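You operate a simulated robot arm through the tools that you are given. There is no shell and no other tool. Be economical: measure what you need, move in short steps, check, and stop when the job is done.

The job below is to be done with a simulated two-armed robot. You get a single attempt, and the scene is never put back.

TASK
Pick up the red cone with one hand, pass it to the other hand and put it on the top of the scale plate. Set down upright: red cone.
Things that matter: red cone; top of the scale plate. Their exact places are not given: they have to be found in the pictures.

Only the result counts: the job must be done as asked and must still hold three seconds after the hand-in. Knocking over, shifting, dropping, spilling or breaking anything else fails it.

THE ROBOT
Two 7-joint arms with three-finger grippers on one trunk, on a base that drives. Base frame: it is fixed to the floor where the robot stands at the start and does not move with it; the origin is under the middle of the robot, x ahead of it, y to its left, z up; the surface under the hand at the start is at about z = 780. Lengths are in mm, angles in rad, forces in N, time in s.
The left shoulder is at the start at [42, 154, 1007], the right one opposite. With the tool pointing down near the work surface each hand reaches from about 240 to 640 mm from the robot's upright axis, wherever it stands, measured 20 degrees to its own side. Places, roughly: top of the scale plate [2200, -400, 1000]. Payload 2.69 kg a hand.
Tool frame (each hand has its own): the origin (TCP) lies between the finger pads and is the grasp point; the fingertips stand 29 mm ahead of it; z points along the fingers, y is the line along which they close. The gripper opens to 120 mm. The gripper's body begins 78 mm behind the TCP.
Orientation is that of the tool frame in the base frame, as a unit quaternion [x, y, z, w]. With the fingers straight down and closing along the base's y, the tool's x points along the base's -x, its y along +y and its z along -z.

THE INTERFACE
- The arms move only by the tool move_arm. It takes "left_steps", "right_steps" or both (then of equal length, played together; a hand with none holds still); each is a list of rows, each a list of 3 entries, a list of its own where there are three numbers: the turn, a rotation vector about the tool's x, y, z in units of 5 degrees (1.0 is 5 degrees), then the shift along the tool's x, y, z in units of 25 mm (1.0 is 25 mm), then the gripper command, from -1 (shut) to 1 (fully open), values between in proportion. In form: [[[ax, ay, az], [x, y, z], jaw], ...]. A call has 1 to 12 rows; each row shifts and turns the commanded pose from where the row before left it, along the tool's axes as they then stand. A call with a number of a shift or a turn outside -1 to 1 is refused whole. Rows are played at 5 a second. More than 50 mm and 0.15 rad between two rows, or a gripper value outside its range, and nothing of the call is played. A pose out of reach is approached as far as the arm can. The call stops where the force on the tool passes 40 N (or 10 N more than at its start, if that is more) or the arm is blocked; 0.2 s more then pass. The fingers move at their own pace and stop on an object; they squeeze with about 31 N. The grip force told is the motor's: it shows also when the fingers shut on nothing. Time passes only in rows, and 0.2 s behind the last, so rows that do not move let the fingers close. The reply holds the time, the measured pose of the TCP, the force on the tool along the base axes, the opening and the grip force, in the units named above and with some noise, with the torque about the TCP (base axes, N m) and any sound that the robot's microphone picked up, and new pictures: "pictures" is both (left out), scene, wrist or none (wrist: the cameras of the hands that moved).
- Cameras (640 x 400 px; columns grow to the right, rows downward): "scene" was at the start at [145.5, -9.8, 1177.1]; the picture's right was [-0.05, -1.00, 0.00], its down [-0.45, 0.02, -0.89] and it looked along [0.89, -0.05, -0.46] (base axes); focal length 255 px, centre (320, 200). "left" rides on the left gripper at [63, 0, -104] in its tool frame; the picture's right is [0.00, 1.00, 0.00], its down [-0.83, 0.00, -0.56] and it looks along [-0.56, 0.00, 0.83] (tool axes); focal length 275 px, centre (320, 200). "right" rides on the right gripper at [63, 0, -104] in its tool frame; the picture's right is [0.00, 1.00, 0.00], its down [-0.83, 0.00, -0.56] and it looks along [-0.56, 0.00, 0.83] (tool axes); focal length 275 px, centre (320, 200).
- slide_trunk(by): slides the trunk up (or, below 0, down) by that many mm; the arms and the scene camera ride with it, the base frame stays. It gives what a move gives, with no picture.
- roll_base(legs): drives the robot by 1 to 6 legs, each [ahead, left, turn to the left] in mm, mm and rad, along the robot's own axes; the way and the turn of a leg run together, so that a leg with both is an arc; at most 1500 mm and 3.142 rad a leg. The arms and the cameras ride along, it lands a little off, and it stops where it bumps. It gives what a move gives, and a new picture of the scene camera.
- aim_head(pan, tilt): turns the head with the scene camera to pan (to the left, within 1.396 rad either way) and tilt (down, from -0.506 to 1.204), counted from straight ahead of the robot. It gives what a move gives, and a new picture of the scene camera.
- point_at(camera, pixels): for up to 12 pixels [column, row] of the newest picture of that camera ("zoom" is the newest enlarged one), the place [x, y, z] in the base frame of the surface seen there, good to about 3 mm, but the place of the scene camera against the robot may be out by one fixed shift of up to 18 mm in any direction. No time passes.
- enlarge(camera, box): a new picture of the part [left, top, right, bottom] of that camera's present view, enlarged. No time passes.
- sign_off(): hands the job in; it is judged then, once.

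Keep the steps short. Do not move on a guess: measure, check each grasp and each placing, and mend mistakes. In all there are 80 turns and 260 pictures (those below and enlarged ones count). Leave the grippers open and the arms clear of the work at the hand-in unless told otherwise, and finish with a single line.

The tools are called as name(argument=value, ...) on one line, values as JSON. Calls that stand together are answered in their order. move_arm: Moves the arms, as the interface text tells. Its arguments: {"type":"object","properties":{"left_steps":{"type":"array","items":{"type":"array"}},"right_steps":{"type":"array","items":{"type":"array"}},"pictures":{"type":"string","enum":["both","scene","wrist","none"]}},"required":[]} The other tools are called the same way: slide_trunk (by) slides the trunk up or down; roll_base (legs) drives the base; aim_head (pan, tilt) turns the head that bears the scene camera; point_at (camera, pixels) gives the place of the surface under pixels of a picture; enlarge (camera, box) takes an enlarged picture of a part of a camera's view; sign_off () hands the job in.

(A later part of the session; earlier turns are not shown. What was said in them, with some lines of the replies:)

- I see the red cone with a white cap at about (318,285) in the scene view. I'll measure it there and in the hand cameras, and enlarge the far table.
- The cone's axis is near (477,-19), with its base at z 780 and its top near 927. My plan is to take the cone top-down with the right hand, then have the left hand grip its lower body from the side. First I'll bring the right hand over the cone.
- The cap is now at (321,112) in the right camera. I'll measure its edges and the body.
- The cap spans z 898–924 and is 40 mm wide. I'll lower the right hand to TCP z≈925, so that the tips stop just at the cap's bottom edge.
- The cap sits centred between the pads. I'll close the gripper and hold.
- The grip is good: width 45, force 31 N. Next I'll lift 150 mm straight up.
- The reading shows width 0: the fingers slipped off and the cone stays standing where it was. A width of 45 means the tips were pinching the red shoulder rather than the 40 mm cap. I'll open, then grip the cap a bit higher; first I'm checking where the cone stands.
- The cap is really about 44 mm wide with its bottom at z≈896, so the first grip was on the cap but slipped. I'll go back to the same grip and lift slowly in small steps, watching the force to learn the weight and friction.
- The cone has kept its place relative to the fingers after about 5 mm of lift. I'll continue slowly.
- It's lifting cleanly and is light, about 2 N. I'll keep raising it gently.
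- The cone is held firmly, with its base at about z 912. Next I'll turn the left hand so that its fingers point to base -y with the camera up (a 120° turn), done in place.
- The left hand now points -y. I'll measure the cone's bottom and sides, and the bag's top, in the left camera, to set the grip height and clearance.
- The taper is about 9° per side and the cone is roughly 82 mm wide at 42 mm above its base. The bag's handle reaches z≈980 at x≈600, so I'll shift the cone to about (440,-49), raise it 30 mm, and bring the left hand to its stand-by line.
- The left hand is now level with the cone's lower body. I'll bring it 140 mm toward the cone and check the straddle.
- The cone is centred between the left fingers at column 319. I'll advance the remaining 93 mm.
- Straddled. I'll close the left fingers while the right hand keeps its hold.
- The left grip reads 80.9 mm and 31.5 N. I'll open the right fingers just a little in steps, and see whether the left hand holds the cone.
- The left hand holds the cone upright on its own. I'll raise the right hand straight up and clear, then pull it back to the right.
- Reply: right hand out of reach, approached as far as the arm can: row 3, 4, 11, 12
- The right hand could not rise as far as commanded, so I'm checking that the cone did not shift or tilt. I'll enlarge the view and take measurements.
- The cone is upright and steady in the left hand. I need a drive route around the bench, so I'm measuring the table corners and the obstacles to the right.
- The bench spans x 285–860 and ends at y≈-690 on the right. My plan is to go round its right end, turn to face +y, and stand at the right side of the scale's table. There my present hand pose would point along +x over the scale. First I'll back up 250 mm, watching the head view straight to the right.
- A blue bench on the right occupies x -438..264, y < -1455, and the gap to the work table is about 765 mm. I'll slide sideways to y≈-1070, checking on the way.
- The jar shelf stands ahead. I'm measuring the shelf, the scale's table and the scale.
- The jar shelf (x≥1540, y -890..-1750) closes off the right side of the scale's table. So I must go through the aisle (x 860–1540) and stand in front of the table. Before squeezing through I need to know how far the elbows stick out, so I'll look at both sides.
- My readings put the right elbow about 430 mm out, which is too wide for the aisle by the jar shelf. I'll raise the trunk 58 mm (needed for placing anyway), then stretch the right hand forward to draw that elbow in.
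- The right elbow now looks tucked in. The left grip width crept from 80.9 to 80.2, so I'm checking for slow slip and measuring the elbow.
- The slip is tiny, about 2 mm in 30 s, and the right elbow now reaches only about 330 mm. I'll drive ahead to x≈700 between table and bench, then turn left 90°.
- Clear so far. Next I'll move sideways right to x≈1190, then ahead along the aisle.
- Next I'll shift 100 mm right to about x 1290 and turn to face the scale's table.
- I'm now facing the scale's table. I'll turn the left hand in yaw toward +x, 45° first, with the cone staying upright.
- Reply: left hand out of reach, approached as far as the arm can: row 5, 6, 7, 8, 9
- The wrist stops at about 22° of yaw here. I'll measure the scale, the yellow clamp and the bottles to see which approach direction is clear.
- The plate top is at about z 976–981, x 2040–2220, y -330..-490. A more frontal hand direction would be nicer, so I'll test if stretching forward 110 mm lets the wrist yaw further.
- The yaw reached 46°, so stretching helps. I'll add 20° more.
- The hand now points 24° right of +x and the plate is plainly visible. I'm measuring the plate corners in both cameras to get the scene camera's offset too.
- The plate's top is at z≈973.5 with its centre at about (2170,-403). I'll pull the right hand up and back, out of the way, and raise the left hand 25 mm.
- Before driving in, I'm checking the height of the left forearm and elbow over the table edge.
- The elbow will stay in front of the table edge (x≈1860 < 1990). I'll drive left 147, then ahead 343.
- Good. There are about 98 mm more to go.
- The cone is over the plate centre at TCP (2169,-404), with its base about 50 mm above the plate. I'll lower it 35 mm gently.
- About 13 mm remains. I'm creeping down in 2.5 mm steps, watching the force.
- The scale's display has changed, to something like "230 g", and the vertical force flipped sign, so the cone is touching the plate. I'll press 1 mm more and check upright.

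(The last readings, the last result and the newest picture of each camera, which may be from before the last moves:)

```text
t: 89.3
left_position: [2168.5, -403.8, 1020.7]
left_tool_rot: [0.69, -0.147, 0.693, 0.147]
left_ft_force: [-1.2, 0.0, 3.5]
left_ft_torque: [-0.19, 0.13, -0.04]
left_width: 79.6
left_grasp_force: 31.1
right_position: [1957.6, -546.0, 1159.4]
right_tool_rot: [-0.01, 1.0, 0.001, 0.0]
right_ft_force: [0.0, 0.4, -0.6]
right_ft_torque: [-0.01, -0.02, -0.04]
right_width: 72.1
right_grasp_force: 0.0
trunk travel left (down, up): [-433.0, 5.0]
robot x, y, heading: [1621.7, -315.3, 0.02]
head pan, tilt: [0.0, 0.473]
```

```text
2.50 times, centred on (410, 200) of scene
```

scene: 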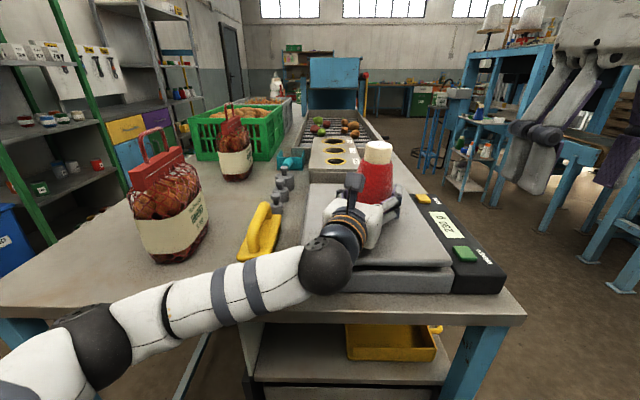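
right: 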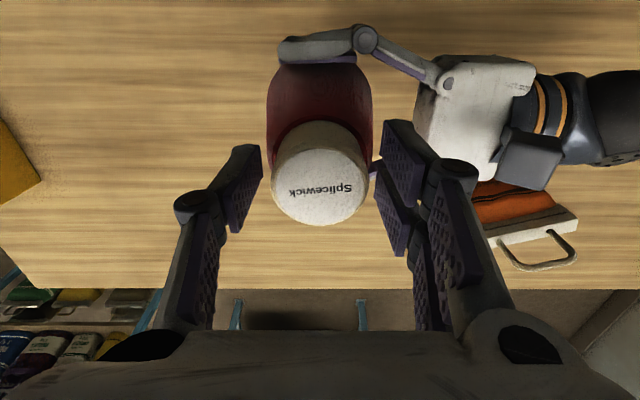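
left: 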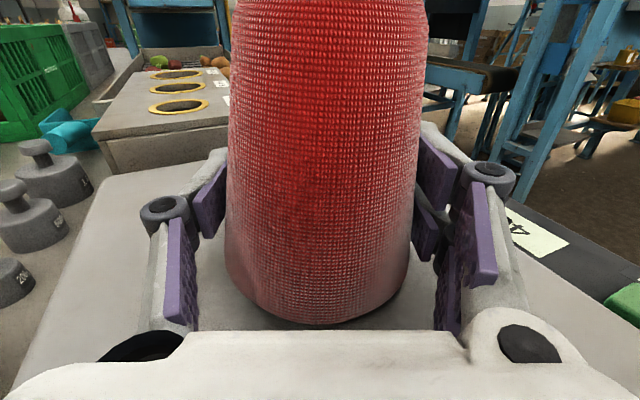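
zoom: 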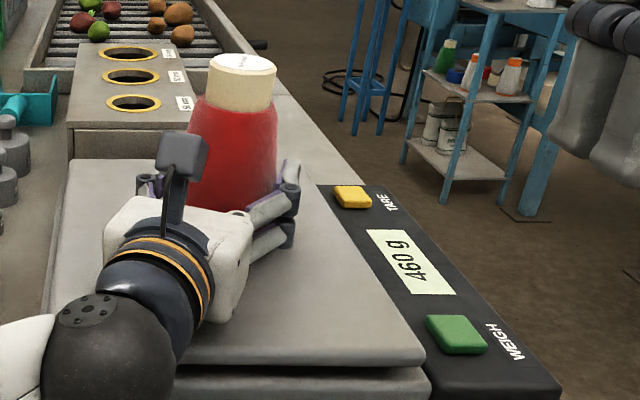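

The display reads 460 g, so the base is firmly on the plate with a slight press. Now I'll open the left fingers gradually.

move_arm(left_steps=[[[0, 0, 0], [0, 0, 0], 0.33], [[0, 0, 0], [0, 0, 0], 0.38], [[0, 0, 0], [0, 0, 0], 0.5], [[0, 0, 0], [0, 0, 0], 0.65], [[0, 0, 0], [0, 0, 0], 0.8]], pictures="both")

enlarge(camera="scene", box=[320, 120, 500, 280])

```text
t: 90.5
left_position: [2167.5, -403.4, 1020.6]
left_tool_rot: [0.692, -0.147, 0.692, 0.147]
left_ft_force: [-0.6, -1.2, 4.2]
left_ft_torque: [0.1, 0.48, 0.08]
left_width: 108.0
left_grasp_force: 0.0
right_position: [1958.1, -546.6, 1160.0]
right_tool_rot: [-0.01, 1.0, 0.001, 0.001]
right_ft_force: [0.1, 0.3, -0.5]
right_ft_torque: [0.02, 0.03, -0.03]
right_width: 71.9
right_grasp_force: 0.0
trunk travel left (down, up): [-433.0, 5.0]
robot x, y, heading: [1626.7, -313.0, 0.019]
head pan, tilt: [0.0, 0.473]
```

scene: 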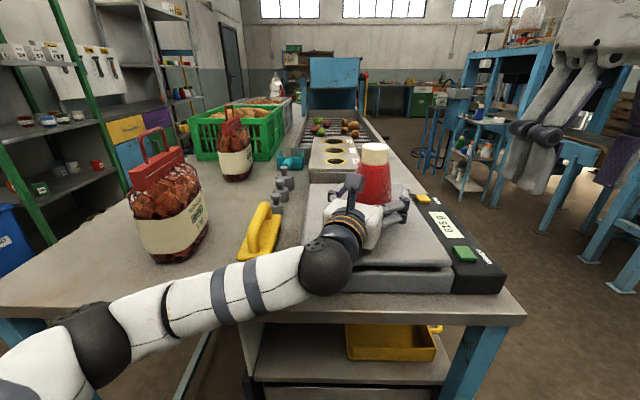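
left: 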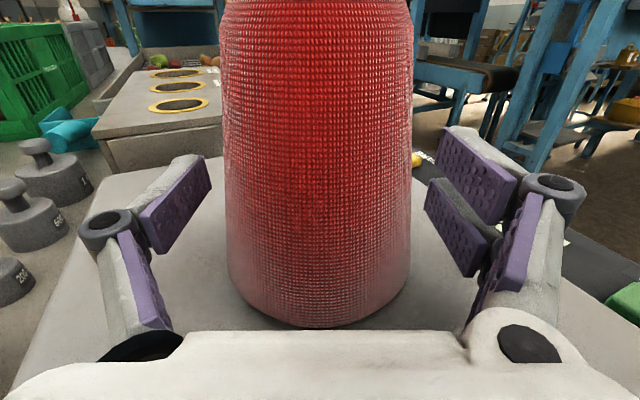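

```text
2.50 times, centred on (410, 200) of scene
```

zoom: 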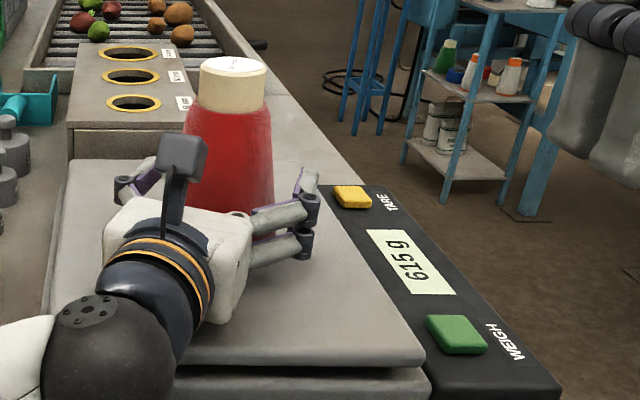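

The cone stands by itself, but the hand still feels 4 N upward and the display reads 615 g, so some part of the hand is resting on the plate. I'll raise the hand 8 mm, with the fingers clear of the cone on both sides.

move_arm(left_steps=[[[0, 0, 0], [0.1, 0, 0], 0.9], [[0, 0, 0], [0.2, 0, 0], 1]], pictures="both")

enlarge(camera="scene", box=[320, 120, 500, 280])

```text
t: 91.1
left_position: [2168.2, -402.5, 1024.8]
left_tool_rot: [0.692, -0.146, 0.692, 0.146]
left_ft_force: [0.5, 0.2, 1.1]
left_ft_torque: [0.0, 0.03, 0.05]
left_width: 120.0
left_grasp_force: 0.1
right_position: [1957.5, -546.6, 1158.6]
right_tool_rot: [-0.01, 1.0, 0.001, 0.001]
right_ft_force: [0.1, -0.1, -0.3]
right_ft_torque: [0.02, -0.03, -0.02]
right_width: 72.1
right_grasp_force: 0.1
trunk travel left (down, up): [-433.0, 5.0]
robot x, y, heading: [1629.2, -314.7, 0.02]
head pan, tilt: [0.0, 0.473]
```

scene: 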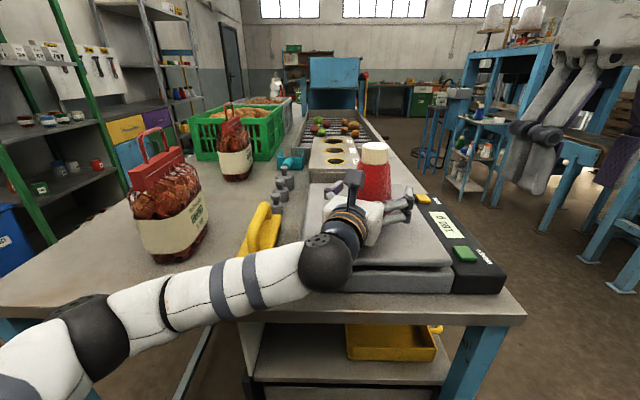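
left: 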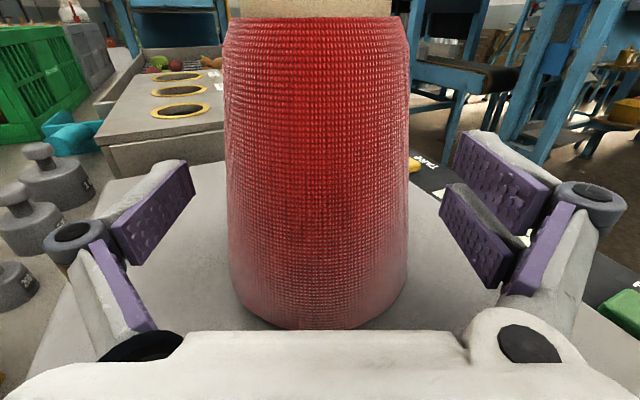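

```text
2.50 times, centred on (410, 200) of scene
```

zoom: 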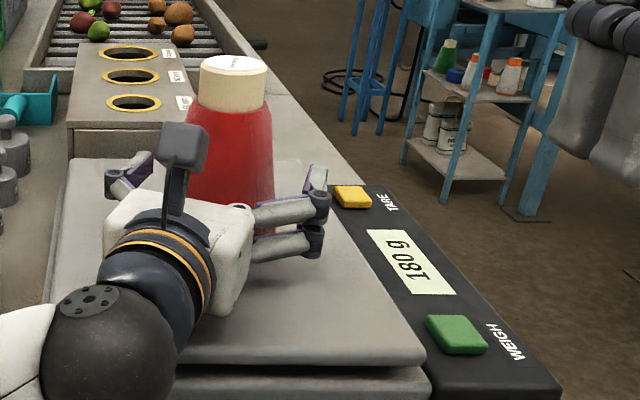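

The display now shows 180 g: the cone alone, free of the hand. I'll raise the hand 20 mm to where the cone is slimmer, then back the base off along the finger direction.

move_arm(left_steps=[[[0, 0, 0], [0.4, 0, 0], 1], [[0, 0, 0], [0.4, 0, 0], 1]], pictures="wrist")

roll_base(legs=[[-90, 42, 0]])

```text
t: 91.7
left_position: [2166.9, -403.9, 1046.6]
left_tool_rot: [0.692, -0.146, 0.692, 0.147]
left_ft_force: [0.5, -0.2, 0.4]
left_ft_torque: [-0.03, 0.02, 0.01]
left_width: 120.1
left_grasp_force: 0.0
right_position: [1958.1, -546.5, 1159.4]
right_tool_rot: [-0.01, 1.0, 0.001, 0.001]
right_ft_force: [-0.2, 0.2, 0.5]
right_ft_torque: [0.0, 0.02, -0.04]
right_width: 72.1
right_grasp_force: 0.0
trunk travel left (down, up): [-433.0, 5.0]
robot x, y, heading: [1629.3, -319.4, 0.022]
head pan, tilt: [0.0, 0.473]
```

left: 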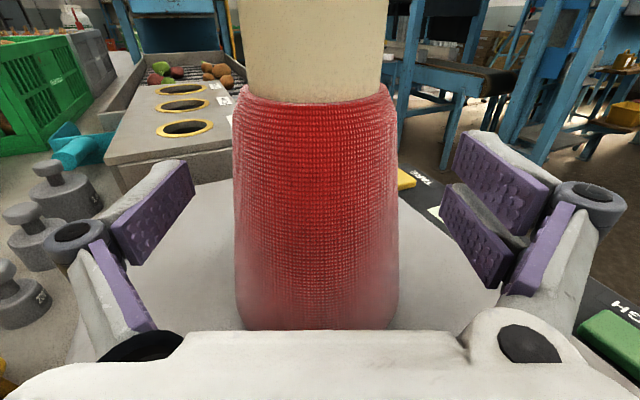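

```text
t: 92.9
left_position: [2077.7, -364.2, 1046.6]
left_tool_rot: [0.692, -0.146, 0.692, 0.145]
left_ft_force: [-0.4, -0.3, -0.3]
left_ft_torque: [0.01, 0.02, -0.01]
left_width: 120.0
left_grasp_force: 0.1
right_position: [1868.0, -505.3, 1160.4]
right_tool_rot: [-0.009, 1.0, 0.0, 0.001]
right_ft_force: [-0.9, -0.9, -0.2]
right_ft_torque: [-0.05, -0.05, 0.0]
right_width: 72.0
right_grasp_force: 0.0
trunk travel left (down, up): [-433.0, 5.0]
robot x, y, heading: [1535.8, -281.1, 0.02]
head pan, tilt: [0.0, 0.473]
```

scene: 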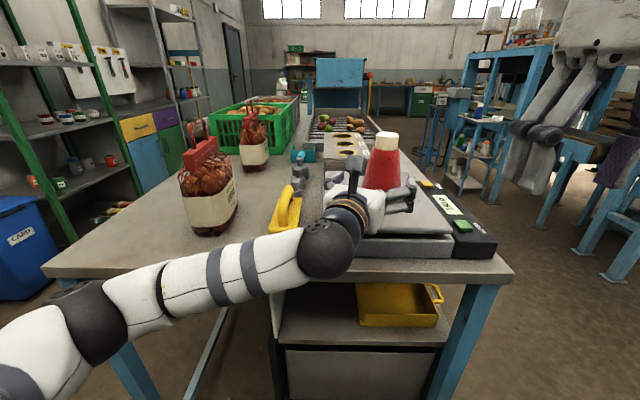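

The fingers have cleared the cone. I'll back off further, then open the right hand fully and take a final look.

roll_base(legs=[[-50, 22, 0], [-140, 0, 0]])

move_arm(right_steps=[[[0, 0, 0], [0, 0, 0], 1], [[0, 0, 0], [0, 0, 0], 1], [[0, 0, 0], [0, 0, 0], 1]], pictures="scene")

enlarge(camera="scene", box=[240, 80, 480, 260])

```text
t: 94.8
left_position: [1888.2, -346.7, 1046.3]
left_tool_rot: [0.692, -0.147, 0.692, 0.146]
left_ft_force: [0.0, -0.5, 0.1]
left_ft_torque: [0.0, 0.01, 0.0]
left_width: 120.0
left_grasp_force: 0.2
right_position: [1677.3, -487.9, 1159.3]
right_tool_rot: [-0.008, 1.0, 0.0, 0.001]
right_ft_force: [-0.9, -0.7, 0.0]
right_ft_torque: [0.02, -0.03, 0.02]
right_width: 71.9
right_grasp_force: 0.1
trunk travel left (down, up): [-433.0, 5.0]
robot x, y, heading: [1351.0, -259.5, 0.019]
head pan, tilt: [0.0, 0.473]
```

scene: 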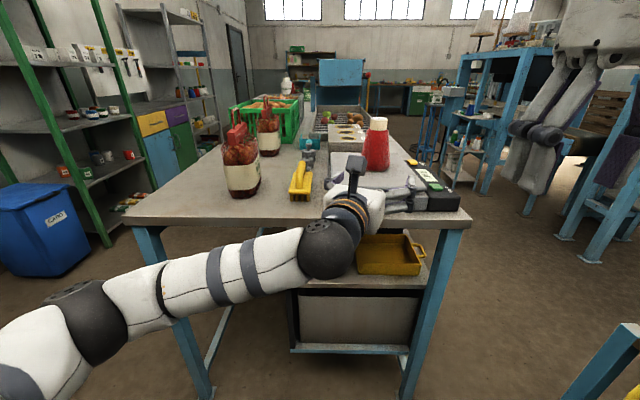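

```text
t: 95.6
left_position: [1887.8, -345.5, 1046.7]
left_tool_rot: [0.692, -0.146, 0.692, 0.145]
left_ft_force: [0.0, -0.1, 0.1]
left_ft_torque: [0.01, 0.03, 0.0]
left_width: 120.1
left_grasp_force: 0.1
right_position: [1678.1, -488.0, 1159.8]
right_tool_rot: [-0.009, 1.0, 0.001, 0.001]
right_ft_force: [0.5, 0.3, -0.2]
right_ft_torque: [-0.02, -0.03, 0.05]
right_width: 119.9
right_grasp_force: 0.1
trunk travel left (down, up): [-433.0, 5.0]
robot x, y, heading: [1348.3, -256.8, 0.018]
head pan, tilt: [0.0, 0.473]
```

scene: 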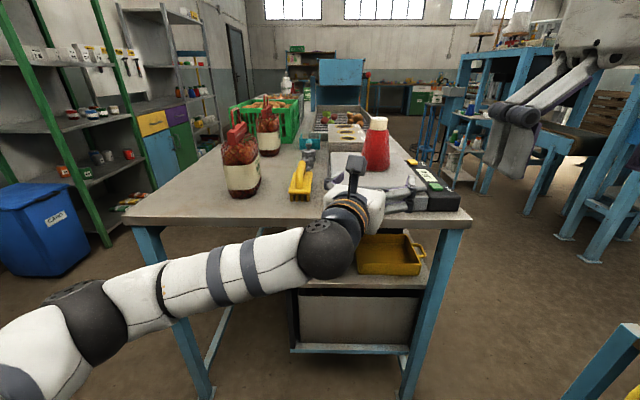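

```text
2.22 times, centred on (360, 170) of scene
```

zoom: 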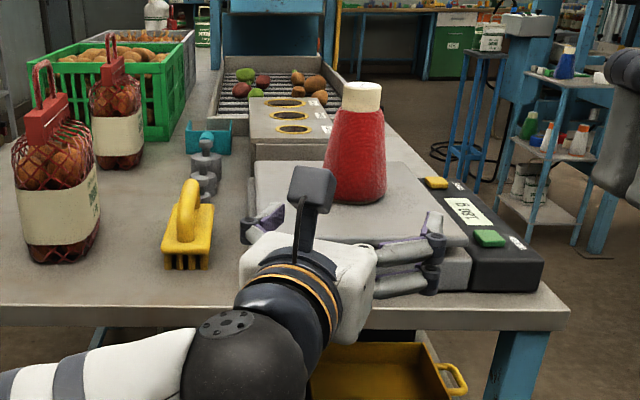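

The cone stands upright at the middle of the plate, the display reads 180 g, everything else is in place, and both grippers are open and clear. I'm handing in.

sign_off()

```text
The job is handed in.
```

The red cone stands upright on the scale plate, picked up with the right hand and passed to the left, which set it down; both grippers are open and clear.
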